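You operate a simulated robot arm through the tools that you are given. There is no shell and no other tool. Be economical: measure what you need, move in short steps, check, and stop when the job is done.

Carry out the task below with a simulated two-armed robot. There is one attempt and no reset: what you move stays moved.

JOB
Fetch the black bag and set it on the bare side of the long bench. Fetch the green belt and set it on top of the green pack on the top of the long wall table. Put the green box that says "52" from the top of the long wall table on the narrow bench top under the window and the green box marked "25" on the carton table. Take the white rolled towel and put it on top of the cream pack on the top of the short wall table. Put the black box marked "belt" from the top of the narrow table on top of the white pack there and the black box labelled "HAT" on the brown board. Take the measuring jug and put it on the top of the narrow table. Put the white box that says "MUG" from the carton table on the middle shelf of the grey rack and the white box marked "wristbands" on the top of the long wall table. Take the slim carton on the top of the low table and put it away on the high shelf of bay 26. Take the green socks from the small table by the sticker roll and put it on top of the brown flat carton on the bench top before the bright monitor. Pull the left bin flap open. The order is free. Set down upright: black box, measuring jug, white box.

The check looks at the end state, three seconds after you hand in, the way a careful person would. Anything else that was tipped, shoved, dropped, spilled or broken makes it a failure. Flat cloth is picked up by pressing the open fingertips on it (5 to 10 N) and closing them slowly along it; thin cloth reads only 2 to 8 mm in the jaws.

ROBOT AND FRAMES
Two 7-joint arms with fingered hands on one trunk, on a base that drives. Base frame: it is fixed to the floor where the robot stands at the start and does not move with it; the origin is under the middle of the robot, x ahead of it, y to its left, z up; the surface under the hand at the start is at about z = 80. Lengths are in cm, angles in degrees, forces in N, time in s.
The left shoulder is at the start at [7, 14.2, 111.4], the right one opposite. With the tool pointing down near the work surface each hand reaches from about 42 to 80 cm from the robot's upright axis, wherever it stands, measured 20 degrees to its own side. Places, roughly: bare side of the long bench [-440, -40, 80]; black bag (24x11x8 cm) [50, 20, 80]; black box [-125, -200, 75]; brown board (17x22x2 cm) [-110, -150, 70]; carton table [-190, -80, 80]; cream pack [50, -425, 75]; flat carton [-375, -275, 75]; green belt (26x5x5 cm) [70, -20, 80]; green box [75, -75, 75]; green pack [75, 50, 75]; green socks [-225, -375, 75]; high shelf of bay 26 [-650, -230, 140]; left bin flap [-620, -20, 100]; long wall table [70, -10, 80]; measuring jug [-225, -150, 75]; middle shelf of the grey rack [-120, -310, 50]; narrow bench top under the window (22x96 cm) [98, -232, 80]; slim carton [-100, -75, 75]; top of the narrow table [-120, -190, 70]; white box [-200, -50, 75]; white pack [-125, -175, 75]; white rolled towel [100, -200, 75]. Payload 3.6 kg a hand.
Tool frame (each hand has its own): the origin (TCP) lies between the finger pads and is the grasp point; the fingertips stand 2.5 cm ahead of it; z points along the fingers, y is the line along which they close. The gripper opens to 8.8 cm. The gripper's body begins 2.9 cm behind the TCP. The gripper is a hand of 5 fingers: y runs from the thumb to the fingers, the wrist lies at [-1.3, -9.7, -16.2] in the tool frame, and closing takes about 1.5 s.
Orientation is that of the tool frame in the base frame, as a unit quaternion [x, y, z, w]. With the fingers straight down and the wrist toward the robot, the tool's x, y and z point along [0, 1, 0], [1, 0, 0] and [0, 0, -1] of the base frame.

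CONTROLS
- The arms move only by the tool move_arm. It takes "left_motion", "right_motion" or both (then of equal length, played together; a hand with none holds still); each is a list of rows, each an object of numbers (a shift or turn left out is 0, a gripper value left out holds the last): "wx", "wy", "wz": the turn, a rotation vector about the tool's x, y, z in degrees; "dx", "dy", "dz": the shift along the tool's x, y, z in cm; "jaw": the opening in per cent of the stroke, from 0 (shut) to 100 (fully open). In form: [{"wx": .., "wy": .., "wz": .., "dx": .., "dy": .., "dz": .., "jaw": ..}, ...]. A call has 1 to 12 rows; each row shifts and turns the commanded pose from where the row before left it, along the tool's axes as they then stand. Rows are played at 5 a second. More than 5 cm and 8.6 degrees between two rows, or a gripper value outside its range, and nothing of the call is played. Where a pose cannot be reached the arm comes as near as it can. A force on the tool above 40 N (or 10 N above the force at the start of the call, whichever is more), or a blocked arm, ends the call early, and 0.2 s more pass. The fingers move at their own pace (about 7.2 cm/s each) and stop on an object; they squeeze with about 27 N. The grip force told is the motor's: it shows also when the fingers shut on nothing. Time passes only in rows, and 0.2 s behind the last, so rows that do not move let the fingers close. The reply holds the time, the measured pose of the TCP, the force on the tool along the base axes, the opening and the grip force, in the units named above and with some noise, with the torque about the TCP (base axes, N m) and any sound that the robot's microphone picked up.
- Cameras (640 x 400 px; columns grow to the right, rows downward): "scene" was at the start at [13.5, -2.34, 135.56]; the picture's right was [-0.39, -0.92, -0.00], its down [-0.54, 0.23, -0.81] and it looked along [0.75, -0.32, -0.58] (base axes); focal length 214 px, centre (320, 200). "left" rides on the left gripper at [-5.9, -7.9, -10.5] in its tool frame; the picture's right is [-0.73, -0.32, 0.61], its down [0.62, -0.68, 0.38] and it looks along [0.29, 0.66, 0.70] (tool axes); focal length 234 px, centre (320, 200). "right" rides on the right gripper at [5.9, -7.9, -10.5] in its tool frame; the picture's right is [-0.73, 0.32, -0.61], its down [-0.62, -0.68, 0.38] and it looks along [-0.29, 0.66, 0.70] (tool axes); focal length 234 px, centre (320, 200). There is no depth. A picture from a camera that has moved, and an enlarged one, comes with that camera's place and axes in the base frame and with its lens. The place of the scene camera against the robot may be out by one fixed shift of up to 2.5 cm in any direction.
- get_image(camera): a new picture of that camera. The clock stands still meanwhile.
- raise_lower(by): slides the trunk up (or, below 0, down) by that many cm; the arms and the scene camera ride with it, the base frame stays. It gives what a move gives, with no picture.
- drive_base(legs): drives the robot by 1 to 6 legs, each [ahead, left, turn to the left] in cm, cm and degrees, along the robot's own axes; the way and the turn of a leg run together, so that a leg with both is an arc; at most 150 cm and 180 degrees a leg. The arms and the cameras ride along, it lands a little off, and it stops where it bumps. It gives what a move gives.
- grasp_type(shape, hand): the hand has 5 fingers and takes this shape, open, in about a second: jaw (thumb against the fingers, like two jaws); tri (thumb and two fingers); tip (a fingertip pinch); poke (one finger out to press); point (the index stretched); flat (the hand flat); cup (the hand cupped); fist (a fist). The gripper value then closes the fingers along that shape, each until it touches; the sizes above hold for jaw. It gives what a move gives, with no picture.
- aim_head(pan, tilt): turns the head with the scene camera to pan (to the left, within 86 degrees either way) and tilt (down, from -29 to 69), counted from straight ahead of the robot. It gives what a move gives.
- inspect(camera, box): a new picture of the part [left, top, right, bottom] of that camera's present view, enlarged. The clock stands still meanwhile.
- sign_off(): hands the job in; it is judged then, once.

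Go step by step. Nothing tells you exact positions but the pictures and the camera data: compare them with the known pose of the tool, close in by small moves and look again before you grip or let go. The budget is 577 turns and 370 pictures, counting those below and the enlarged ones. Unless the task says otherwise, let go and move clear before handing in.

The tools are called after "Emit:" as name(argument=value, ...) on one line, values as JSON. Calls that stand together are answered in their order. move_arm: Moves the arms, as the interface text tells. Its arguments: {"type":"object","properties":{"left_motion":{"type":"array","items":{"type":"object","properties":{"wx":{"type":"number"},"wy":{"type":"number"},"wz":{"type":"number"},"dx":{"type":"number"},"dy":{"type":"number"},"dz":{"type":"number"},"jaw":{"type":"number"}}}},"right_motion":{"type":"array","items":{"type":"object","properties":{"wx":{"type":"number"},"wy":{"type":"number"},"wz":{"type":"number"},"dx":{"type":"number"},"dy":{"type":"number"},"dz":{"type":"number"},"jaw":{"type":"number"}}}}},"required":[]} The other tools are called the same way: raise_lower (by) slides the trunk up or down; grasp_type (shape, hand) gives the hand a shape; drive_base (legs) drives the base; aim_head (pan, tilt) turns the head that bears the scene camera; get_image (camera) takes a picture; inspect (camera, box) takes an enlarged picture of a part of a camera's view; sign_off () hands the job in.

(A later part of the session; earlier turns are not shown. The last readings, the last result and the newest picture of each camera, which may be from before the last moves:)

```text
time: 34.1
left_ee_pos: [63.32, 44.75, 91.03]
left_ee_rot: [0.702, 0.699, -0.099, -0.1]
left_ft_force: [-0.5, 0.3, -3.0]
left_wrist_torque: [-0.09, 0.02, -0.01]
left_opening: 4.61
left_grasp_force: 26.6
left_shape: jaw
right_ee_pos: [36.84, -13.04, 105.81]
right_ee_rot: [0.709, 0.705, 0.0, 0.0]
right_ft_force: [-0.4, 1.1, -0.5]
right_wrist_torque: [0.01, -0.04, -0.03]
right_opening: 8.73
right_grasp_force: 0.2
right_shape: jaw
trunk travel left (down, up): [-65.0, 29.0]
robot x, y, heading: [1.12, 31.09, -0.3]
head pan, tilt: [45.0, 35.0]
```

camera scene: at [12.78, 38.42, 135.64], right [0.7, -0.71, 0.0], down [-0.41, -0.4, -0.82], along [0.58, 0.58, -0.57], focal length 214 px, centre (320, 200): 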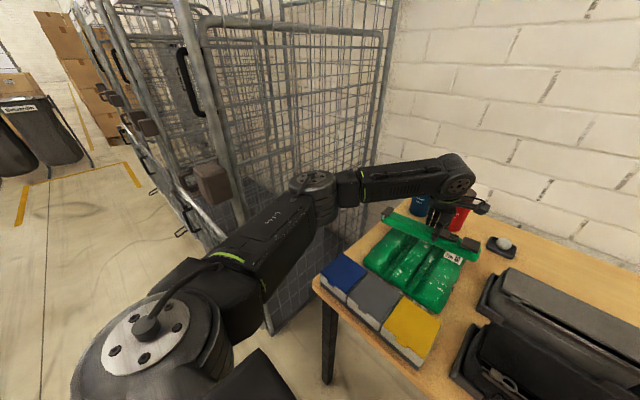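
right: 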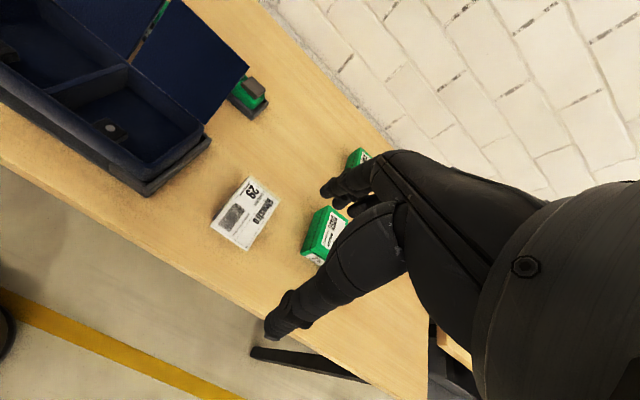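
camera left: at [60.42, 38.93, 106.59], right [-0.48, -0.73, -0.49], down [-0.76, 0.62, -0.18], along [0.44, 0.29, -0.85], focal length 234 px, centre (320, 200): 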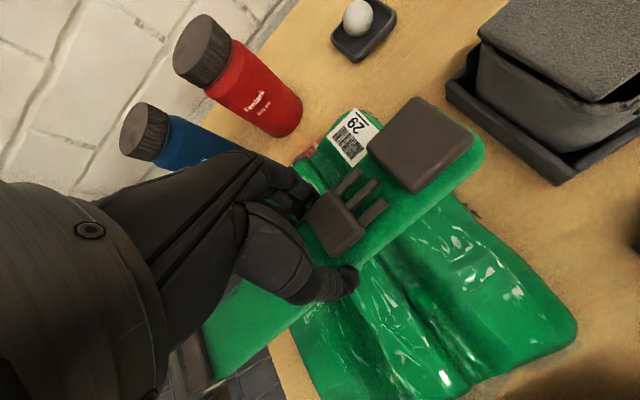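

Emit:
move_arm(left_motion=[{"dy": 0.14, "dz": 0.48}, {"dy": 0.14, "dz": 0.48}, {"dy": 0.14, "dz": 0.48}])

Emit:
inspect(camera="scene", box=[340, 180, 520, 330])

```text
time: 35.0
left_ee_pos: [63.33, 44.72, 89.52]
left_ee_rot: [0.7, 0.7, -0.1, -0.1]
left_ft_force: [-0.3, 0.6, -1.6]
left_wrist_torque: [-0.07, 0.03, 0.0]
left_opening: 4.63
left_grasp_force: 26.7
left_shape: jaw
right_ee_pos: [36.66, -13.14, 105.86]
right_ee_rot: [0.708, 0.706, 0.0, 0.0]
right_ft_force: [0.4, -0.7, -0.1]
right_wrist_torque: [-0.02, -0.01, 0.0]
right_opening: 8.77
right_grasp_force: 0.1
right_shape: jaw
trunk travel left (down, up): [-65.0, 29.0]
robot x, y, heading: [1.02, 31.68, -0.3]
head pan, tilt: [45.0, 35.0]
```

```text
2.67 times, centred on (430, 255) of scene
camera zoom: at [12.77, 38.38, 135.65], right [0.7, -0.71, 0.0], down [-0.41, -0.4, -0.82], along [0.58, 0.58, -0.57], focal length 572 px, centre (27, 53)
```

zoom: 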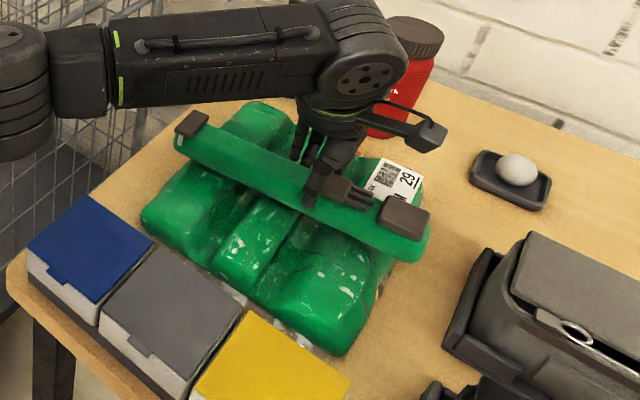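

Emit:
move_arm(left_motion=[{"dy": 0.14, "dz": 0.48}, {"dy": 0.14, "dz": 0.48}, {"dy": 0.14, "dz": 0.48}])

```text
time: 35.8
left_ee_pos: [63.06, 44.55, 88.18]
left_ee_rot: [0.701, 0.7, -0.098, -0.099]
left_ft_force: [1.2, -0.7, 2.7]
left_wrist_torque: [0.08, -0.18, -0.03]
left_opening: 4.65
left_grasp_force: 26.5
left_shape: jaw
right_ee_pos: [36.67, -13.09, 105.94]
right_ee_rot: [0.709, 0.706, 0.0, 0.0]
right_ft_force: [0.4, 1.1, -0.5]
right_wrist_torque: [-0.04, -0.01, 0.02]
right_opening: 8.78
right_grasp_force: 0.0
right_shape: jaw
trunk travel left (down, up): [-65.0, 29.0]
robot x, y, heading: [0.77, 30.75, 0.1]
head pan, tilt: [45.0, 35.0]
```

Contact reached; I open and back off along the tool.

Emit:
move_arm(left_motion=[{"dy": 0.05, "dz": 0.2}, {"jaw": 40}, {"jaw": 80}, {"jaw": 100}, {"jaw": 100}, {"dz": -3}, {"dz": -4}, {"dz": -4}, {"dz": -4}])

Emit:
inspect(camera="scene", box=[340, 180, 520, 330])

```text
time: 37.8
left_ee_pos: [67.3, 44.66, 102.31]
left_ee_rot: [0.701, 0.699, -0.1, -0.099]
left_ft_force: [-0.1, -0.7, 0.4]
left_wrist_torque: [0.01, -0.01, 0.01]
left_opening: 8.8
left_grasp_force: 0.1
left_shape: jaw
right_ee_pos: [36.7, -13.12, 105.82]
right_ee_rot: [0.708, 0.706, 0.0, 0.001]
right_ft_force: [-0.3, -0.5, -0.2]
right_wrist_torque: [0.0, 0.0, -0.02]
right_opening: 8.76
right_grasp_force: 0.1
right_shape: jaw
trunk travel left (down, up): [-65.0, 29.0]
robot x, y, heading: [1.21, 31.19, -0.2]
head pan, tilt: [45.0, 35.0]
```

```text
2.67 times, centred on (430, 255) of scene
camera zoom: at [12.65, 38.28, 135.66], right [0.7, -0.71, 0.0], down [-0.41, -0.4, -0.82], along [0.58, 0.58, -0.57], focal length 572 px, centre (27, 53)
```

zoom: 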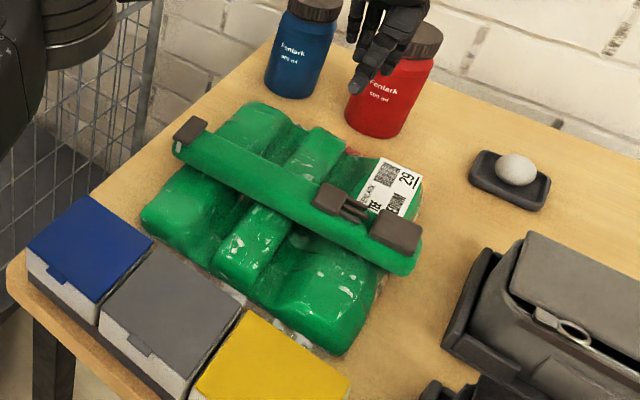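

Belt is well placed on the pack. Now to the green boxes: raise the left hand and drive right.

Emit:
move_arm(left_motion=[{"dz": -4, "wx": -5}, {"dz": -4, "wx": -5}, {"dz": -4, "wx": -6}, {"dy": -4}, {"dy": -4}, {"dy": -4}, {"dy": -4}])

Emit:
drive_base(legs=[[-5, 0, 0], [0, -105, 0]])

Emit:
aim_head(pan=0, tilt=45)

Emit:
get_image(camera="scene")

```text
time: 39.4
left_ee_pos: [53.55, 44.65, 114.16]
left_ee_rot: [0.707, 0.707, -0.001, -0.002]
left_ft_force: [-0.6, -0.8, 1.1]
left_wrist_torque: [0.02, -0.05, 0.04]
left_opening: 8.76
left_grasp_force: 0.1
left_shape: jaw
right_ee_pos: [36.58, -12.94, 105.74]
right_ee_rot: [0.708, 0.706, 0.0, 0.0]
right_ft_force: [-0.2, -0.2, 0.0]
right_wrist_torque: [-0.03, -0.03, 0.02]
right_opening: 8.77
right_grasp_force: 0.0
right_shape: jaw
trunk travel left (down, up): [-65.0, 29.0]
robot x, y, heading: [0.68, 31.19, -0.1]
head pan, tilt: [45.0, 35.0]
```

```text
time: 45.3
left_ee_pos: [48.3, -59.92, 114.07]
left_ee_rot: [0.708, 0.706, -0.001, -0.001]
left_ft_force: [-0.3, -0.3, 0.1]
left_wrist_torque: [-0.01, 0.01, 0.02]
left_opening: 8.74
left_grasp_force: 0.0
left_shape: jaw
right_ee_pos: [31.16, -117.65, 105.78]
right_ee_rot: [0.708, 0.706, 0.0, 0.0]
right_ft_force: [-0.4, 0.2, 0.1]
right_wrist_torque: [0.03, -0.03, -0.01]
right_opening: 8.76
right_grasp_force: 0.0
right_shape: jaw
trunk travel left (down, up): [-65.0, 29.0]
robot x, y, heading: [-4.24, -73.73, -0.2]
head pan, tilt: [45.0, 35.0]
```

```text
time: 46.4
left_ee_pos: [48.35, -60.12, 114.14]
left_ee_rot: [0.708, 0.706, -0.002, -0.001]
left_ft_force: [-0.3, 0.1, 1.3]
left_wrist_torque: [0.0, 0.0, 0.03]
left_opening: 8.76
left_grasp_force: 0.1
left_shape: jaw
right_ee_pos: [31.28, -117.66, 105.92]
right_ee_rot: [0.708, 0.706, 0.0, 0.0]
right_ft_force: [-0.4, -0.2, -0.6]
right_wrist_torque: [-0.01, 0.0, -0.02]
right_opening: 8.79
right_grasp_force: 0.1
right_shape: jaw
trunk travel left (down, up): [-65.0, 29.0]
robot x, y, heading: [-4.38, -73.43, -0.1]
head pan, tilt: [0.0, 45.0]
```

```text
333 pictures are left
camera scene: at [9.21, -72.48, 134.17], right [0.0, -1.0, 0.0], down [-0.71, 0.0, -0.71], along [0.71, 0.0, -0.71], focal length 214 px, centre (320, 200)
```

scene: 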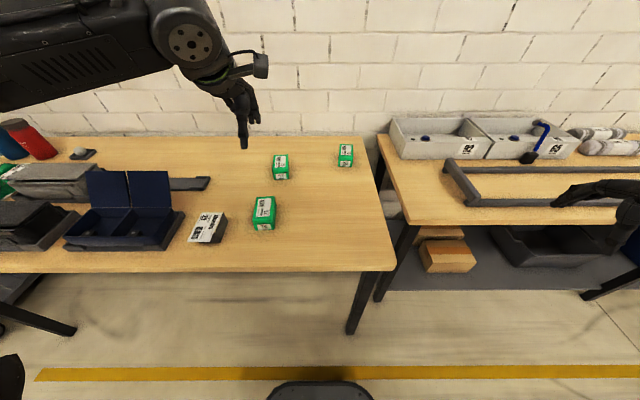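

Emit:
inspect(camera="scene", box=[180, 130, 380, 250])

```text
3.20 times, centred on (280, 190) of scene
camera zoom: at [9.21, -72.48, 134.17], right [0.0, -1.0, 0.0], down [-0.71, 0.0, -0.71], along [0.71, 0.0, -0.71], focal length 686 px, centre (448, 232)
```

zoom: 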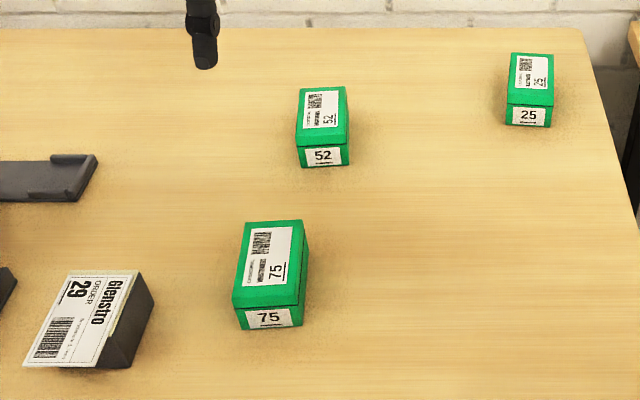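

"52" is the middle box (~[78,-57]), "25" the far right (~[86,-83]). I drive closer and prepare both hands yawed so they close across the boxes.

Emit:
drive_base(legs=[[12, 7, 0]])

Emit:
move_arm(left_motion=[{"wz": 8.2}, {"wz": 8.2}, {"wz": 8.2}, {"wz": 8.2}, {"wz": 8.2}, {"wz": 8.2}, {"wz": 8.2}, {"wz": 8.2}, {"wz": 8.2}, {"wz": 8.2}], right_motion=[{"wz": -8.4}, {"wz": -8.4}, {"wz": -8.4}, {"wz": -8.4}, {"wz": -8.4}, {"wz": -8.4}, {"wz": -8.4}, {"wz": -8.4}, {"wz": -8.4}, {"wz": -8.4}])

Emit:
get_image(camera="scene")

```text
time: 47.7
left_ee_pos: [60.24, -53.06, 114.04]
left_ee_rot: [0.708, 0.707, -0.001, -0.002]
left_ft_force: [-0.4, 0.1, -0.8]
left_wrist_torque: [0.0, 0.0, 0.0]
left_opening: 8.78
left_grasp_force: 0.1
left_shape: jaw
right_ee_pos: [43.24, -110.87, 105.79]
right_ee_rot: [0.708, 0.706, 0.0, -0.001]
right_ft_force: [-0.2, 0.4, 0.2]
right_wrist_torque: [-0.01, 0.02, -0.01]
right_opening: 8.75
right_grasp_force: 0.0
right_shape: jaw
trunk travel left (down, up): [-65.0, 29.0]
robot x, y, heading: [7.92, -66.74, -0.0]
head pan, tilt: [0.0, 45.0]
```

```text
time: 49.9
left_ee_pos: [60.27, -53.05, 114.11]
left_ee_rot: [0.998, 0.067, -0.002, 0.0]
left_ft_force: [-0.3, 0.0, 0.5]
left_wrist_torque: [-0.01, -0.01, 0.0]
left_opening: 8.78
left_grasp_force: 0.0
left_shape: jaw
right_ee_pos: [34.98, -93.0, 107.35]
right_ee_rot: [0.105, 0.994, 0.006, 0.024]
right_ft_force: [0.4, 1.2, 0.0]
right_wrist_torque: [0.0, -0.03, -0.02]
right_opening: 8.82
right_grasp_force: 0.1
right_shape: jaw
right hand out of reach, approached as far as the arm can: row 5, 6, 7, 8, 9, 10
trunk travel left (down, up): [-65.0, 29.0]
robot x, y, heading: [7.43, -66.41, -0.1]
head pan, tilt: [0.0, 45.0]
```

```text
331 pictures are left
camera scene: at [21.2, -65.48, 134.17], right [0.0, -1.0, 0.0], down [-0.71, 0.0, -0.71], along [0.71, 0.0, -0.71], focal length 214 px, centre (320, 200)
```

scene: 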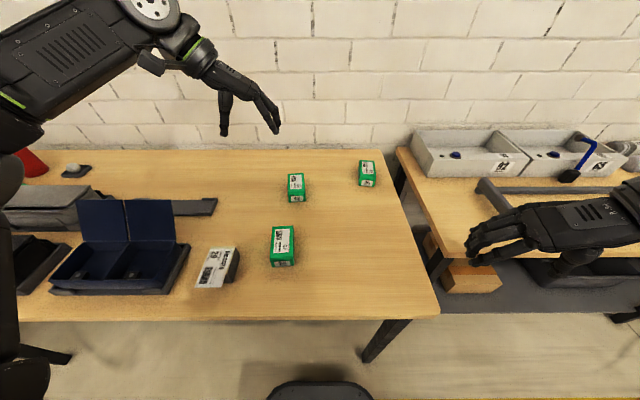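

Emit:
move_arm(left_motion=[{"dx": 4, "dy": 0.5}, {"dx": 4}, {"dx": 3}, {"dz": 4}, {"dz": 4}])

Emit:
get_image(camera="left")

```text
time: 51.1
left_ee_pos: [70.0, -52.32, 105.26]
left_ee_rot: [0.998, 0.069, -0.002, -0.001]
left_ft_force: [0.4, 0.1, -0.4]
left_wrist_torque: [0.04, -0.01, 0.02]
left_opening: 8.77
left_grasp_force: 0.1
left_shape: jaw
left hand out of reach, approached as far as the arm can: row 3
right_ee_pos: [35.02, -93.18, 107.21]
right_ee_rot: [0.106, 0.994, 0.008, 0.024]
right_ft_force: [-0.8, 0.6, 0.6]
right_wrist_torque: [0.0, -0.02, -0.01]
right_opening: 8.79
right_grasp_force: 0.1
right_shape: jaw
trunk travel left (down, up): [-65.0, 29.0]
robot x, y, heading: [7.78, -66.7, -0.2]
head pan, tilt: [0.0, 45.0]
```

```text
330 pictures are left
camera left: at [63.09, -45.3, 115.67], right [-0.77, 0.22, -0.6], down [0.52, 0.76, -0.38], along [0.38, -0.61, -0.7], focal length 234 px, centre (320, 200)
```

left: 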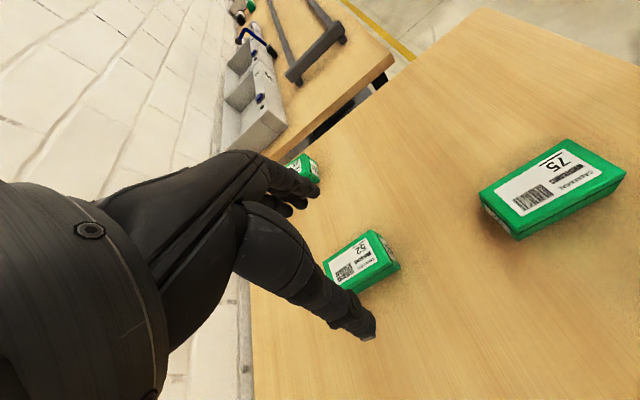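

Emit:
move_arm(left_motion=[{"dy": 3, "dz": 3}, {"dy": 3.5, "dz": 3}, {"dx": 2, "dz": 3}, {"dx": 3.6, "dz": 2}])

Emit:
get_image(camera="left")

Emit:
inspect(camera="scene", box=[220, 80, 420, 220])

```text
time: 52.1
left_ee_pos: [74.86, -58.68, 94.79]
left_ee_rot: [0.998, 0.067, -0.001, -0.002]
left_ft_force: [0.8, -0.2, 0.3]
left_wrist_torque: [0.01, 0.03, 0.0]
left_opening: 8.77
left_grasp_force: 0.1
left_shape: jaw
left hand out of reach, approached as far as the arm can: row 4
right_ee_pos: [35.06, -93.38, 107.21]
right_ee_rot: [0.105, 0.994, 0.007, 0.024]
right_ft_force: [-0.5, -0.5, -0.4]
right_wrist_torque: [0.03, 0.01, 0.02]
right_opening: 8.79
right_grasp_force: 0.0
right_shape: jaw
trunk travel left (down, up): [-65.0, 29.0]
robot x, y, heading: [7.51, -66.74, 0.0]
head pan, tilt: [0.0, 45.0]
```

```text
329 pictures are left
camera left: at [67.92, -51.56, 105.2], right [-0.76, 0.22, -0.6], down [0.53, 0.76, -0.38], along [0.37, -0.61, -0.7], focal length 234 px, centre (320, 200)
```

left: 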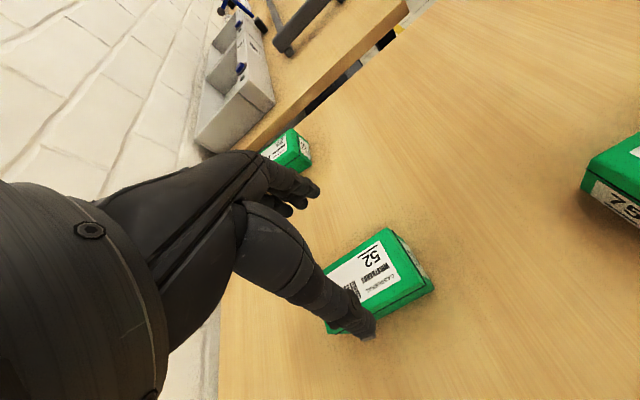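

```text
2.86 times, centred on (320, 150) of scene
camera zoom: at [21.28, -65.83, 134.16], right [0.0, -1.0, 0.0], down [-0.71, 0.0, -0.71], along [0.71, 0.0, -0.71], focal length 613 px, centre (320, 343)
```

zoom: 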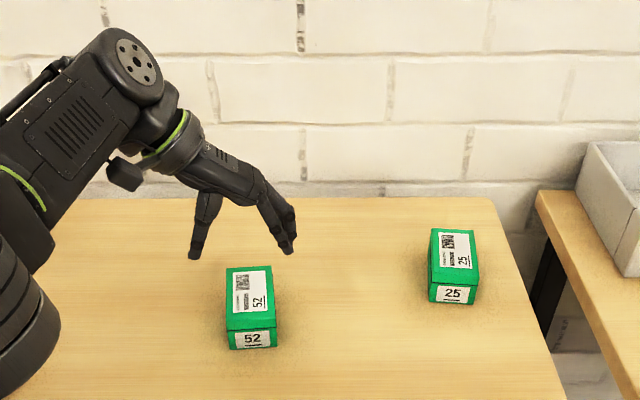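

Box 52 spans about x 72–80, y -61.4 to -55.5; the hand is centred on it. I descend and grip.

Emit:
move_arm(left_motion=[{"dz": 4}, {"dz": 4, "dy": -0.3}, {"dz": 2.8}, {"jaw": 0}, {"jaw": 0}, {"jaw": 0}, {"jaw": 0}, {"jaw": 0}, {"jaw": 0}])

Emit:
get_image(camera="left")

```text
time: 54.1
left_ee_pos: [73.63, -58.09, 83.91]
left_ee_rot: [0.998, 0.067, -0.002, 0.0]
left_ft_force: [-1.1, -0.4, -0.6]
left_wrist_torque: [0.0, -0.01, -0.07]
left_opening: 5.21
left_grasp_force: 26.8
left_shape: jaw
left hand out of reach, approached as far as the arm can: row 2
right_ee_pos: [35.05, -93.16, 107.26]
right_ee_rot: [0.105, 0.994, 0.006, 0.025]
right_ft_force: [-0.6, -1.2, -0.4]
right_wrist_torque: [0.02, 0.01, 0.01]
right_opening: 8.77
right_grasp_force: 0.0
right_shape: jaw
trunk travel left (down, up): [-65.0, 29.0]
robot x, y, heading: [7.63, -66.78, -0.3]
head pan, tilt: [0.0, 45.0]
```

```text
327 pictures are left
camera left: at [66.86, -50.91, 94.41], right [-0.77, 0.22, -0.6], down [0.52, 0.76, -0.39], along [0.37, -0.61, -0.7], focal length 234 px, centre (320, 200)
```

left: 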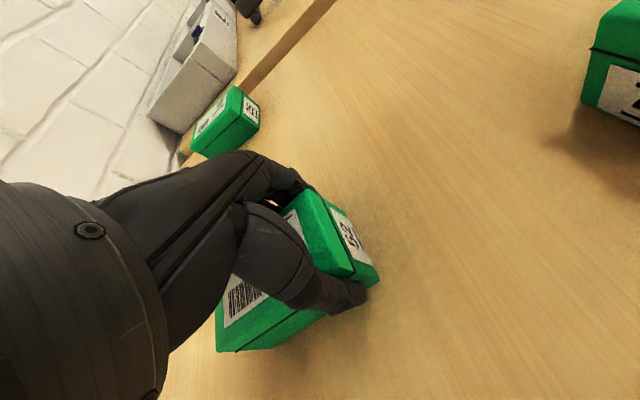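

Emit:
move_arm(left_motion=[{"dz": -2}, {"dz": -4}, {"dz": -4}, {"dz": -4}, {"dz": -4}, {"dz": -4, "dx": -4}, {"dx": -4, "dz": -2}, {"dx": -4}])

Emit:
get_image(camera="left")

```text
refused: row 6 steps farther than a row can; nothing moved
```

```text
326 pictures are left
camera left: at [66.86, -50.91, 94.41], right [-0.77, 0.22, -0.6], down [0.52, 0.76, -0.39], along [0.37, -0.61, -0.7], focal length 234 px, centre (320, 200)
```

left: 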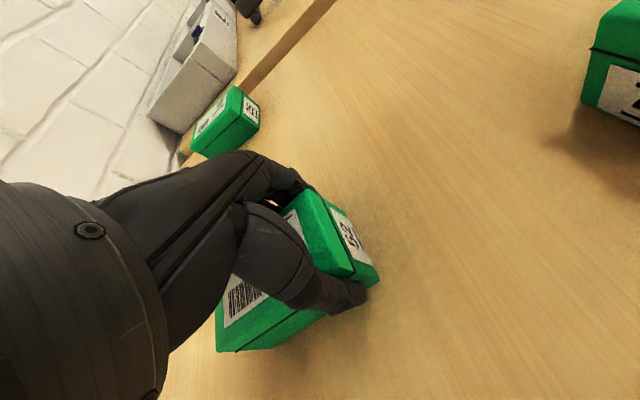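

Emit:
move_arm(left_motion=[{"dz": -2}, {"dz": -4}, {"dz": -4}, {"dz": -4}, {"dz": -4}, {"dx": -4, "dz": -2}, {"dx": -4, "dz": -2}, {"dx": -4}])

Emit:
get_image(camera="left")

```text
time: 55.9
left_ee_pos: [62.11, -59.62, 106.06]
left_ee_rot: [0.998, 0.069, -0.002, 0.0]
left_ft_force: [-0.3, -0.7, -1.1]
left_wrist_torque: [-0.04, 0.03, 0.02]
left_opening: 5.17
left_grasp_force: 27.0
left_shape: jaw
right_ee_pos: [35.03, -93.12, 107.26]
right_ee_rot: [0.105, 0.994, 0.007, 0.025]
right_ft_force: [-0.8, -0.1, -0.7]
right_wrist_torque: [-0.01, -0.01, 0.02]
right_opening: 8.8
right_grasp_force: 0.1
right_shape: jaw
trunk travel left (down, up): [-65.0, 29.0]
robot x, y, heading: [7.41, -66.48, -0.2]
head pan, tilt: [0.0, 45.0]
```

```text
325 pictures are left
camera left: at [55.11, -52.61, 116.46], right [-0.77, 0.22, -0.6], down [0.52, 0.76, -0.39], along [0.38, -0.61, -0.7], focal length 234 px, centre (320, 200)
```

left: 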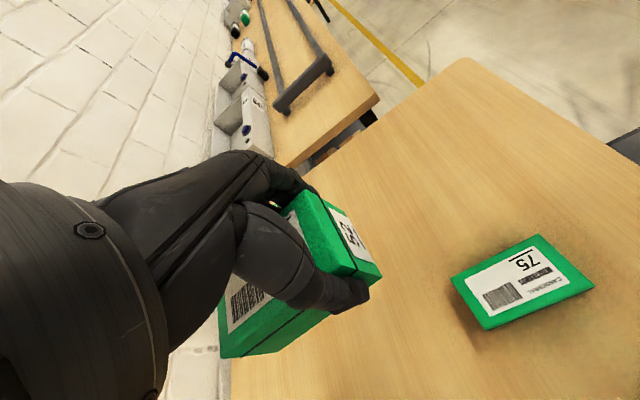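

Box 52 is held level. I drive 8 cm further in for the right hand to reach "25".

Emit:
drive_base(legs=[[8, 0, 0]])

Emit:
move_arm(right_motion=[{"dx": 4}, {"dx": 4}, {"dx": 4}, {"dx": 4}, {"dx": 4}, {"dx": 4}, {"dy": 2}])

Emit:
get_image(camera="right")

Emit:
get_image(camera="scene")

```text
time: 57.0
left_ee_pos: [70.14, -59.77, 106.13]
left_ee_rot: [0.998, 0.068, -0.002, 0.0]
left_ft_force: [0.2, 0.4, -0.9]
left_wrist_torque: [-0.03, 0.03, 0.0]
left_opening: 5.18
left_grasp_force: 26.8
left_shape: jaw
right_ee_pos: [43.03, -93.17, 107.34]
right_ee_rot: [0.106, 0.994, 0.008, 0.024]
right_ft_force: [-0.2, -0.2, -0.3]
right_wrist_torque: [0.02, -0.02, 0.0]
right_opening: 8.78
right_grasp_force: 0.2
right_shape: jaw
trunk travel left (down, up): [-65.0, 29.0]
robot x, y, heading: [16.0, -66.41, -0.3]
head pan, tilt: [0.0, 45.0]
```

```text
time: 58.6
left_ee_pos: [70.17, -59.67, 105.76]
left_ee_rot: [0.998, 0.069, -0.003, 0.0]
left_ft_force: [0.2, 0.0, -1.3]
left_wrist_torque: [0.03, 0.05, 0.02]
left_opening: 5.17
left_grasp_force: 26.9
left_shape: jaw
right_ee_pos: [40.78, -90.32, 107.79]
right_ee_rot: [0.106, 0.994, 0.007, 0.023]
right_ft_force: [0.8, 0.0, -0.6]
right_wrist_torque: [-0.01, 0.03, 0.02]
right_opening: 8.79
right_grasp_force: 0.1
right_shape: jaw
right hand out of reach, approached as far as the arm can: row 1, 2, 3, 4, 5, 6, 7
trunk travel left (down, up): [-65.0, 29.0]
robot x, y, heading: [15.78, -66.77, -0.5]
head pan, tilt: [0.0, 45.0]
```

```text
324 pictures are left
camera right: at [32.84, -96.75, 117.74], right [0.75, 0.16, 0.64], down [0.48, -0.79, -0.37], along [0.45, 0.59, -0.67], focal length 234 px, centre (320, 200)
```

right: 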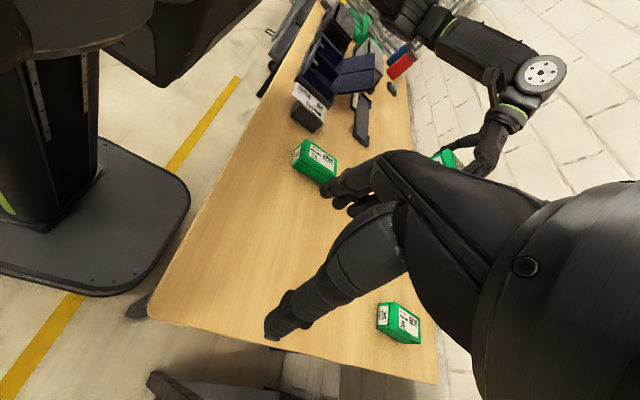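

```text
323 pictures are left
camera scene: at [29.38, -65.53, 134.15], right [0.0, -1.0, 0.0], down [-0.71, 0.0, -0.71], along [0.71, 0.0, -0.71], focal length 214 px, centre (320, 200)
```

scene: 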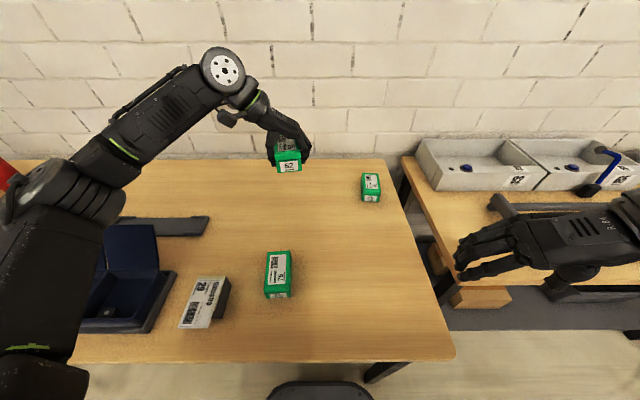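

Tool x of the right hand points back, so I go the other way.

Emit:
move_arm(right_motion=[{"dx": -4}, {"dx": -4}, {"dx": -4}, {"dx": -4}, {"dx": -4}, {"dx": -4}, {"dx": -4}])

Emit:
get_image(camera="right")

```text
time: 60.2
left_ee_pos: [70.23, -59.65, 105.79]
left_ee_rot: [0.998, 0.068, -0.002, 0.0]
left_ft_force: [0.3, -0.8, -1.0]
left_wrist_torque: [0.01, 0.01, 0.04]
left_opening: 5.17
left_grasp_force: 26.4
left_shape: jaw
right_ee_pos: [68.04, -96.09, 109.08]
right_ee_rot: [0.106, 0.994, 0.007, 0.024]
right_ft_force: [0.2, 0.4, -0.6]
right_wrist_torque: [0.02, 0.0, 0.02]
right_opening: 8.82
right_grasp_force: 0.0
right_shape: jaw
trunk travel left (down, up): [-65.0, 29.0]
robot x, y, heading: [15.72, -66.55, -0.3]
head pan, tilt: [0.0, 45.0]
```

```text
322 pictures are left
camera right: at [60.2, -102.64, 119.01], right [0.75, 0.16, 0.65], down [0.48, -0.79, -0.37], along [0.45, 0.59, -0.67], focal length 234 px, centre (320, 200)
```

right: 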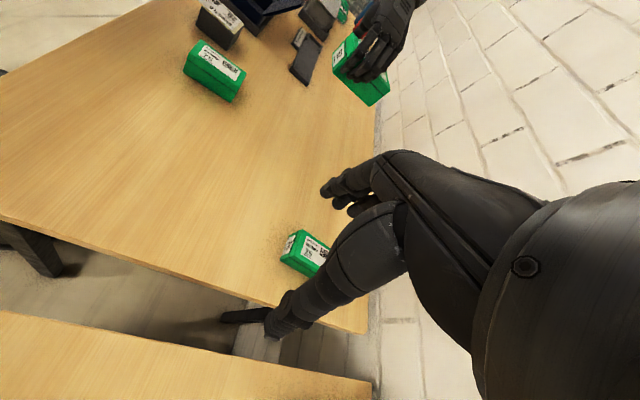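

Emit:
move_arm(right_motion=[{"wz": -6, "wy": 2.8}, {"dx": -2, "dy": 4}, {"dx": -3, "dy": 3.5}, {"dx": -3, "dy": 3.5}, {"dx": -2.8, "dy": 1.6}, {"dz": 4}, {"dz": 4}, {"dz": 3}])

Emit:
get_image(camera="right")

```text
time: 62.0
left_ee_pos: [70.12, -59.86, 105.96]
left_ee_rot: [0.998, 0.067, -0.002, -0.001]
left_ft_force: [0.8, -0.2, -0.9]
left_wrist_torque: [0.0, 0.01, 0.01]
left_opening: 5.17
left_grasp_force: 26.5
left_shape: jaw
right_ee_pos: [75.78, -86.68, 98.24]
right_ee_rot: [0.053, 0.999, 0.01, 0.0]
right_ft_force: [0.2, 0.0, -0.1]
right_wrist_torque: [0.0, 0.05, 0.0]
right_opening: 8.79
right_grasp_force: 0.1
right_shape: jaw
right hand out of reach, approached as far as the arm can: row 4, 5, 8
trunk travel left (down, up): [-65.0, 29.0]
robot x, y, heading: [15.53, -66.87, -0.2]
head pan, tilt: [0.0, 45.0]
```

```text
321 pictures are left
camera right: at [68.87, -93.95, 108.41], right [0.76, 0.23, 0.61], down [0.55, -0.74, -0.39], along [0.36, 0.63, -0.68], focal length 234 px, centre (320, 200)
```

right: 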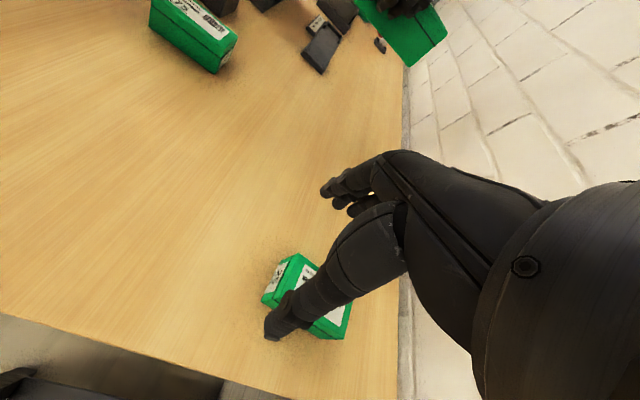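

Emit:
drive_base(legs=[[8, 0, 0]])

Emit:
get_image(camera="right")

```text
time: 63.0
left_ee_pos: [77.51, -59.94, 105.78]
left_ee_rot: [0.998, 0.062, -0.004, -0.001]
left_ft_force: [0.4, -0.5, -1.4]
left_wrist_torque: [0.04, 0.07, 0.02]
left_opening: 5.18
left_grasp_force: 27.4
left_shape: jaw
right_ee_pos: [82.76, -87.07, 97.97]
right_ee_rot: [0.06, 0.998, 0.009, 0.0]
right_ft_force: [0.1, 0.0, 1.1]
right_wrist_torque: [0.02, 0.04, -0.02]
right_opening: 8.8
right_grasp_force: 0.1
right_shape: jaw
trunk travel left (down, up): [-65.0, 29.0]
robot x, y, heading: [22.55, -66.22, -1.1]
head pan, tilt: [0.0, 45.0]
```

```text
320 pictures are left
camera right: at [75.92, -94.22, 108.25], right [0.76, 0.22, 0.61], down [0.54, -0.74, -0.4], along [0.37, 0.63, -0.69], focal length 234 px, centre (320, 200)
```

right: 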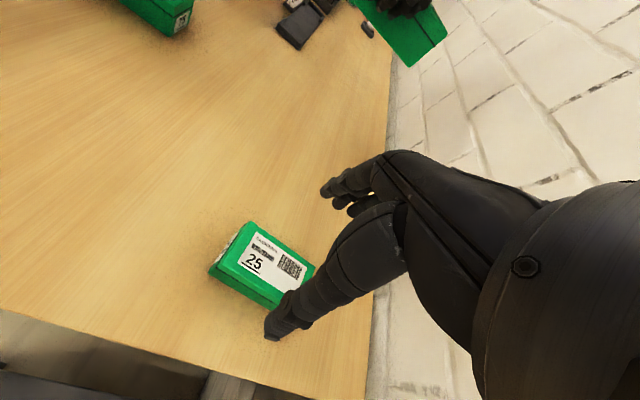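

Box 25 is centred at about [84.9,-85.2]. I align, descend and grip.

Emit:
move_arm(right_motion=[{"dx": -0.8, "dy": 2.2}, {"dz": 4}, {"dz": 4}])

Emit:
get_image(camera="right")

```text
time: 63.8
left_ee_pos: [77.2, -60.01, 105.97]
left_ee_rot: [0.998, 0.062, -0.001, 0.0]
left_ft_force: [0.6, 0.0, -0.2]
left_wrist_torque: [0.02, 0.02, 0.0]
left_opening: 5.19
left_grasp_force: 27.3
left_shape: jaw
right_ee_pos: [79.35, -85.27, 92.17]
right_ee_rot: [0.061, 0.998, 0.008, 0.002]
right_ft_force: [-0.7, -0.4, -0.1]
right_wrist_torque: [0.01, 0.06, -0.02]
right_opening: 8.79
right_grasp_force: 0.0
right_shape: jaw
right hand out of reach, approached as far as the arm can: row 1, 2, 3
trunk travel left (down, up): [-65.0, 29.0]
robot x, y, heading: [22.63, -65.84, -1.0]
head pan, tilt: [0.0, 45.0]
```

```text
319 pictures are left
camera right: at [72.56, -92.52, 102.33], right [0.76, 0.22, 0.61], down [0.54, -0.75, -0.39], along [0.37, 0.63, -0.68], focal length 234 px, centre (320, 200)
```

right: 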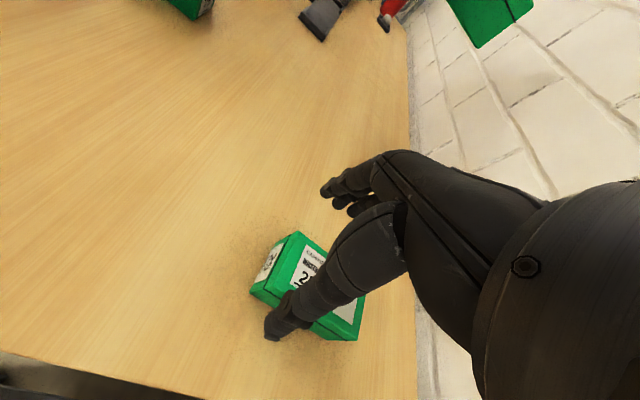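

Reach shrinks as the hand goes down, so I raise the hand and lower the trunk 14 cm instead.

Emit:
move_arm(right_motion=[{"dz": -4}, {"dz": -4}, {"dz": -4}, {"dz": -2}])

Emit:
raise_lower(by=-14)

Emit:
move_arm(right_motion=[{"dx": -2}, {"dx": -2}, {"dx": -1.2}])

Emit:
get_image(camera="right")

```text
time: 64.8
left_ee_pos: [77.21, -59.93, 105.93]
left_ee_rot: [0.998, 0.062, -0.003, 0.001]
left_ft_force: [-0.4, 0.0, -0.2]
left_wrist_torque: [-0.03, 0.0, -0.02]
left_opening: 5.17
left_grasp_force: 27.4
left_shape: jaw
right_ee_pos: [79.59, -85.52, 106.13]
right_ee_rot: [0.06, 0.998, 0.008, 0.001]
right_ft_force: [0.4, -0.2, 0.1]
right_wrist_torque: [-0.01, 0.03, 0.02]
right_opening: 8.79
right_grasp_force: 0.0
right_shape: jaw
trunk travel left (down, up): [-65.0, 29.0]
robot x, y, heading: [22.43, -66.07, -0.9]
head pan, tilt: [0.0, 45.0]
```

```text
time: 66.5
left_ee_pos: [77.1, -59.95, 92.08]
left_ee_rot: [0.998, 0.062, -0.002, -0.001]
left_ft_force: [0.4, -0.4, -0.8]
left_wrist_torque: [-0.02, 0.03, 0.0]
left_opening: 5.14
left_grasp_force: 26.9
left_shape: jaw
right_ee_pos: [79.51, -85.43, 92.27]
right_ee_rot: [0.06, 0.998, 0.009, 0.001]
right_ft_force: [0.4, -0.7, 0.0]
right_wrist_torque: [0.01, 0.0, -0.02]
right_opening: 8.8
right_grasp_force: 0.0
right_shape: jaw
trunk travel left (down, up): [-51.0, 43.0]
robot x, y, heading: [22.7, -66.13, -1.0]
head pan, tilt: [0.0, 45.0]
```

```text
time: 67.3
left_ee_pos: [77.27, -60.03, 91.85]
left_ee_rot: [0.998, 0.061, -0.002, 0.0]
left_ft_force: [-0.1, 0.1, -0.3]
left_wrist_torque: [0.02, 0.03, -0.01]
left_opening: 5.18
left_grasp_force: 26.9
left_shape: jaw
right_ee_pos: [83.15, -86.45, 92.1]
right_ee_rot: [0.062, 0.998, 0.009, 0.001]
right_ft_force: [-0.1, -0.4, -1.0]
right_wrist_torque: [-0.01, 0.02, 0.02]
right_opening: 8.79
right_grasp_force: 0.1
right_shape: jaw
right hand out of reach, approached as far as the arm can: row 2, 3
trunk travel left (down, up): [-51.0, 43.0]
robot x, y, heading: [23.08, -66.07, -0.9]
head pan, tilt: [0.0, 45.0]
```

```text
318 pictures are left
camera right: at [76.19, -93.75, 102.31], right [0.76, 0.22, 0.61], down [0.54, -0.75, -0.39], along [0.37, 0.63, -0.68], focal length 234 px, centre (320, 200)
```

right: 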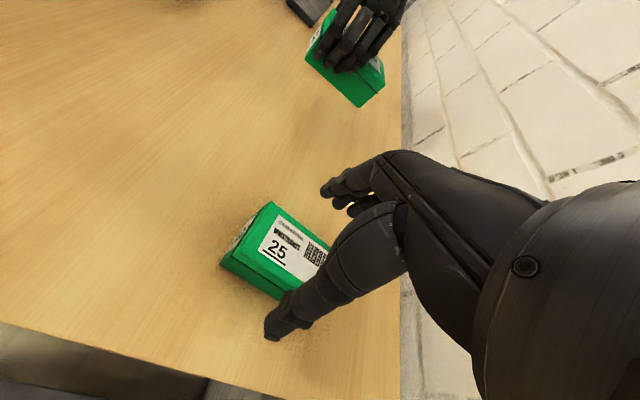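

Emit:
move_arm(right_motion=[{"dx": 1.0, "dy": 1.2}, {"dz": 2}])

Emit:
raise_lower(by=-5)

Emit:
get_image(camera="right")

```text
time: 67.9
left_ee_pos: [77.28, -59.97, 91.95]
left_ee_rot: [0.998, 0.062, -0.002, -0.001]
left_ft_force: [-0.5, -0.5, -0.5]
left_wrist_torque: [-0.01, 0.03, 0.01]
left_opening: 5.17
left_grasp_force: 26.7
left_shape: jaw
right_ee_pos: [82.42, -85.12, 89.98]
right_ee_rot: [0.06, 0.998, 0.009, 0.0]
right_ft_force: [-0.5, -0.3, 0.0]
right_wrist_torque: [0.03, 0.0, 0.03]
right_opening: 8.78
right_grasp_force: 0.1
right_shape: jaw
trunk travel left (down, up): [-51.0, 43.0]
robot x, y, heading: [22.92, -66.26, -1.2]
head pan, tilt: [0.0, 45.0]
```

```text
time: 68.8
left_ee_pos: [77.24, -60.16, 87.03]
left_ee_rot: [0.998, 0.061, -0.002, -0.002]
left_ft_force: [-0.9, 0.1, -0.1]
left_wrist_torque: [-0.02, 0.01, 0.0]
left_opening: 5.18
left_grasp_force: 26.8
left_shape: jaw
right_ee_pos: [82.22, -85.29, 85.19]
right_ee_rot: [0.061, 0.998, 0.009, 0.001]
right_ft_force: [0.6, -1.0, 0.6]
right_wrist_torque: [0.01, -0.01, 0.01]
right_opening: 8.78
right_grasp_force: 0.1
right_shape: jaw
trunk travel left (down, up): [-46.0, 48.0]
robot x, y, heading: [22.66, -66.41, -1.1]
head pan, tilt: [0.0, 45.0]
```

```text
317 pictures are left
camera right: at [75.36, -92.55, 95.24], right [0.76, 0.22, 0.61], down [0.54, -0.74, -0.4], along [0.37, 0.63, -0.68], focal length 234 px, centre (320, 200)
```

right: 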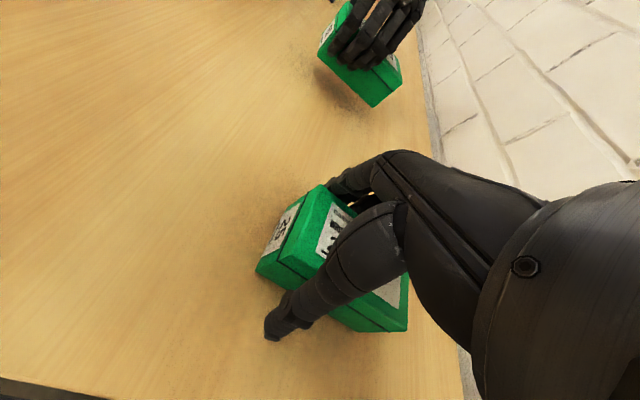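

Emit:
move_arm(right_motion=[{"dz": 0.9}, {"jaw": 0}, {"jaw": 0}, {"jaw": 0}, {"jaw": 0}, {"jaw": 0}, {"jaw": 0}, {"dz": -2}])

Emit:
raise_lower(by=19)

Emit:
get_image(camera="right")

```text
time: 70.6
left_ee_pos: [77.22, -60.18, 86.94]
left_ee_rot: [0.998, 0.062, -0.002, -0.002]
left_ft_force: [0.5, -0.4, -1.0]
left_wrist_torque: [0.02, 0.01, -0.02]
left_opening: 5.17
left_grasp_force: 26.6
left_shape: jaw
right_ee_pos: [82.25, -85.27, 86.12]
right_ee_rot: [0.06, 0.998, 0.01, 0.001]
right_ft_force: [-0.5, 0.5, -1.1]
right_wrist_torque: [0.0, 0.06, 0.02]
right_opening: 5.21
right_grasp_force: 27.0
right_shape: jaw
trunk travel left (down, up): [-46.0, 48.0]
robot x, y, heading: [22.87, -66.26, -1.1]
head pan, tilt: [0.0, 45.0]
```

```text
time: 72.7
left_ee_pos: [77.28, -60.17, 106.02]
left_ee_rot: [0.998, 0.061, -0.002, -0.001]
left_ft_force: [-0.2, -0.4, 0.1]
left_wrist_torque: [-0.03, 0.05, -0.01]
left_opening: 5.18
left_grasp_force: 26.9
left_shape: jaw
right_ee_pos: [82.23, -85.17, 105.18]
right_ee_rot: [0.061, 0.998, 0.009, 0.001]
right_ft_force: [-0.9, 0.2, -0.3]
right_wrist_torque: [-0.01, 0.06, -0.02]
right_opening: 5.26
right_grasp_force: 26.7
right_shape: jaw
trunk travel left (down, up): [-65.0, 29.0]
robot x, y, heading: [23.08, -66.08, -1.0]
head pan, tilt: [0.0, 45.0]
```

```text
316 pictures are left
camera right: at [75.33, -92.41, 115.4], right [0.76, 0.22, 0.61], down [0.54, -0.75, -0.39], along [0.37, 0.63, -0.68], focal length 234 px, centre (320, 200)
```

right: 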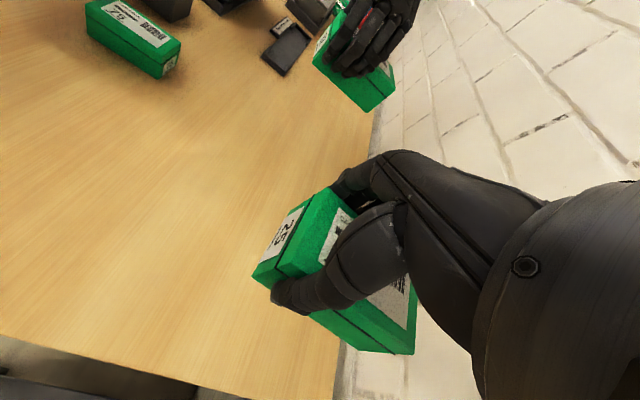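

Both boxes are held. I back away from the table and look toward the window bench.

Emit:
drive_base(legs=[[-45, 0, 1], [0, -90, 0]])

Emit:
aim_head(pan=-25, tilt=30)

Emit:
get_image(camera="scene")

```text
time: 79.8
left_ee_pos: [32.38, -149.25, 106.02]
left_ee_rot: [0.998, 0.069, -0.001, -0.001]
left_ft_force: [0.1, -1.1, -0.3]
left_wrist_torque: [-0.02, 0.04, 0.01]
left_opening: 5.15
left_grasp_force: 26.7
left_shape: jaw
right_ee_pos: [37.73, -174.16, 105.25]
right_ee_rot: [0.054, 0.999, 0.009, 0.001]
right_ft_force: [-0.4, 0.2, 0.0]
right_wrist_torque: [0.01, -0.01, 0.03]
right_opening: 5.21
right_grasp_force: 27.4
right_shape: jaw
trunk travel left (down, up): [-65.0, 29.0]
robot x, y, heading: [-22.24, -156.4, -0.0]
head pan, tilt: [0.0, 45.0]
```

```text
time: 80.6
left_ee_pos: [32.31, -149.15, 105.96]
left_ee_rot: [0.998, 0.069, -0.001, 0.0]
left_ft_force: [-0.7, 0.0, 0.4]
left_wrist_torque: [0.01, 0.04, -0.06]
left_opening: 5.18
left_grasp_force: 27.2
left_shape: jaw
right_ee_pos: [37.74, -174.07, 105.13]
right_ee_rot: [0.053, 0.999, 0.008, 0.001]
right_ft_force: [0.3, -0.4, -1.1]
right_wrist_torque: [0.01, 0.02, 0.02]
right_opening: 5.23
right_grasp_force: 26.5
right_shape: jaw
trunk travel left (down, up): [-65.0, 29.0]
robot x, y, heading: [-22.03, -155.84, -0.2]
head pan, tilt: [-25.0, 30.0]
```

```text
315 pictures are left
camera scene: at [-8.44, -158.83, 136.42], right [-0.42, -0.91, 0.0], down [-0.45, 0.21, -0.87], along [0.78, -0.37, -0.5], focal length 214 px, centre (320, 200)
```

scene: 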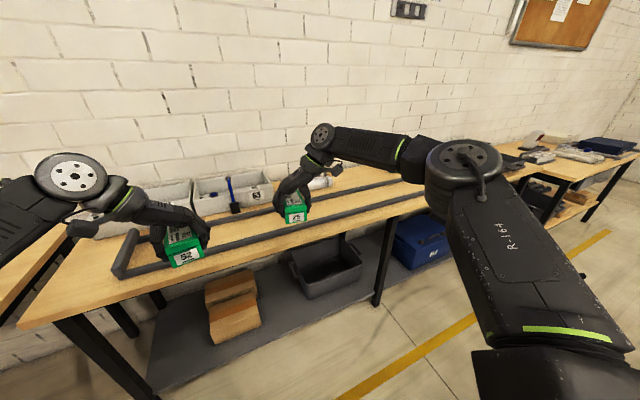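

Emit:
drive_base(legs=[[-10, -70, 0]])

Emit:
aim_head(pan=0, tilt=30)

Emit:
get_image(camera="scene")

Emit:
aim_head(pan=30, tilt=25)

Emit:
get_image(camera="scene")

```text
time: 84.5
left_ee_pos: [22.3, -219.62, 105.93]
left_ee_rot: [0.998, 0.07, -0.002, -0.001]
left_ft_force: [0.1, 0.1, -0.1]
left_wrist_torque: [0.01, 0.01, 0.01]
left_opening: 5.16
left_grasp_force: 26.5
left_shape: jaw
right_ee_pos: [27.59, -244.62, 105.16]
right_ee_rot: [0.052, 0.999, 0.009, 0.0]
right_ft_force: [-0.7, -0.5, -1.3]
right_wrist_torque: [-0.02, 0.02, -0.01]
right_opening: 5.24
right_grasp_force: 26.8
right_shape: jaw
trunk travel left (down, up): [-65.0, 29.0]
robot x, y, heading: [-32.33, -226.75, 0.1]
head pan, tilt: [-25.0, 30.0]
```

```text
time: 85.4
left_ee_pos: [22.17, -219.62, 106.06]
left_ee_rot: [0.998, 0.07, -0.002, -0.001]
left_ft_force: [0.8, -0.2, -0.3]
left_wrist_torque: [0.03, 0.03, 0.0]
left_opening: 5.15
left_grasp_force: 27.3
left_shape: jaw
right_ee_pos: [27.6, -244.5, 105.18]
right_ee_rot: [0.053, 0.999, 0.009, 0.001]
right_ft_force: [0.3, 0.0, 0.3]
right_wrist_torque: [0.01, 0.04, -0.04]
right_opening: 5.19
right_grasp_force: 26.8
right_shape: jaw
trunk travel left (down, up): [-65.0, 29.0]
robot x, y, heading: [-32.54, -226.82, 0.2]
head pan, tilt: [0.0, 30.0]
```

```text
314 pictures are left
camera scene: at [-17.7, -225.58, 136.42], right [0.0, -1.0, 0.0], down [-0.5, 0.0, -0.87], along [0.87, 0.0, -0.5], focal length 214 px, centre (320, 200)
```

scene: 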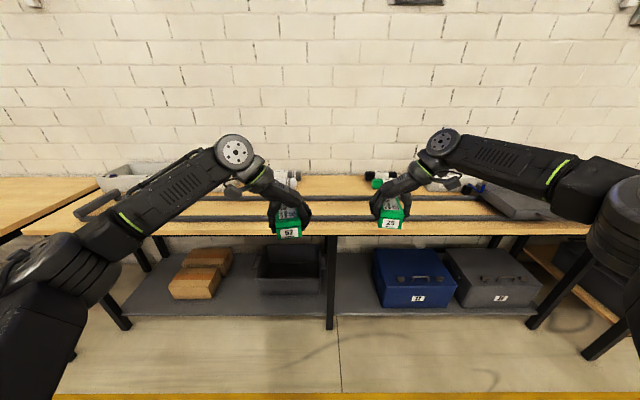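

```text
time: 86.4
left_ee_pos: [22.25, -219.67, 106.02]
left_ee_rot: [0.998, 0.07, -0.002, 0.0]
left_ft_force: [0.1, -0.2, -0.7]
left_wrist_torque: [-0.02, -0.01, -0.02]
left_opening: 5.14
left_grasp_force: 27.1
left_shape: jaw
right_ee_pos: [27.6, -244.59, 105.2]
right_ee_rot: [0.053, 0.999, 0.009, 0.0]
right_ft_force: [0.0, -0.6, -0.6]
right_wrist_torque: [-0.01, 0.05, -0.05]
right_opening: 5.22
right_grasp_force: 27.2
right_shape: jaw
trunk travel left (down, up): [-65.0, 29.0]
robot x, y, heading: [-32.0, -226.55, 0.1]
head pan, tilt: [30.0, 25.0]
```

```text
313 pictures are left
camera scene: at [-18.76, -220.99, 137.22], right [0.5, -0.87, 0.0], down [-0.37, -0.21, -0.91], along [0.79, 0.45, -0.42], focal length 214 px, centre (320, 200)
```

scene: 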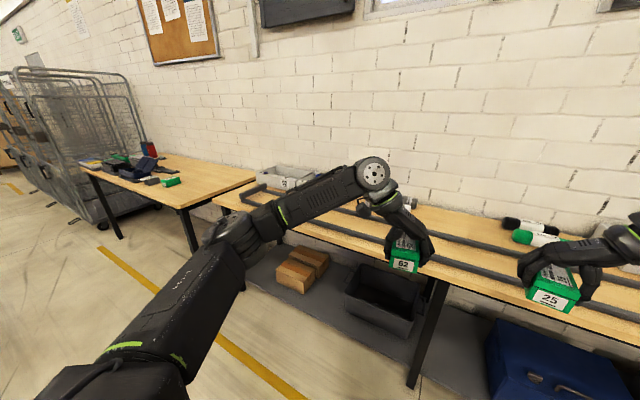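

Emit:
aim_head(pan=0, tilt=25)

Emit:
inspect(camera="scene", box=[80, 140, 330, 260])

Emit:
inspect(camera="scene", box=[300, 140, 550, 260])

```text
time: 87.3
left_ee_pos: [22.22, -219.75, 105.75]
left_ee_rot: [0.998, 0.068, -0.002, -0.001]
left_ft_force: [-0.1, -0.2, -0.3]
left_wrist_torque: [0.03, 0.0, 0.01]
left_opening: 5.17
left_grasp_force: 26.9
left_shape: jaw
right_ee_pos: [27.58, -244.72, 105.18]
right_ee_rot: [0.052, 0.999, 0.009, 0.0]
right_ft_force: [0.2, -0.6, -0.2]
right_wrist_torque: [0.02, 0.02, 0.02]
right_opening: 5.2
right_grasp_force: 27.1
right_shape: jaw
trunk travel left (down, up): [-65.0, 29.0]
robot x, y, heading: [-32.13, -226.51, 0.1]
head pan, tilt: [0.0, 25.0]
```

```text
2.56 times, centred on (205, 200) of scene
camera zoom: at [-17.53, -225.57, 137.22], right [0.0, -1.0, 0.0], down [-0.42, 0.0, -0.91], along [0.91, 0.0, -0.42], focal length 549 px, centre (614, 200)
```

zoom: 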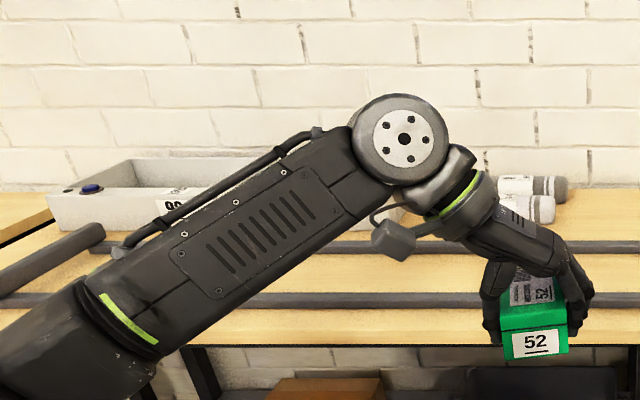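

```text
2.56 times, centred on (425, 200) of scene
camera zoom: at [-17.53, -225.57, 137.22], right [0.0, -1.0, 0.0], down [-0.42, 0.0, -0.91], along [0.91, 0.0, -0.42], focal length 549 px, centre (51, 200)
```

zoom: 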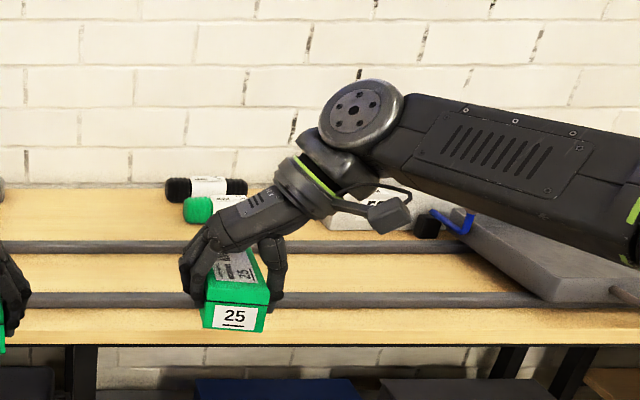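

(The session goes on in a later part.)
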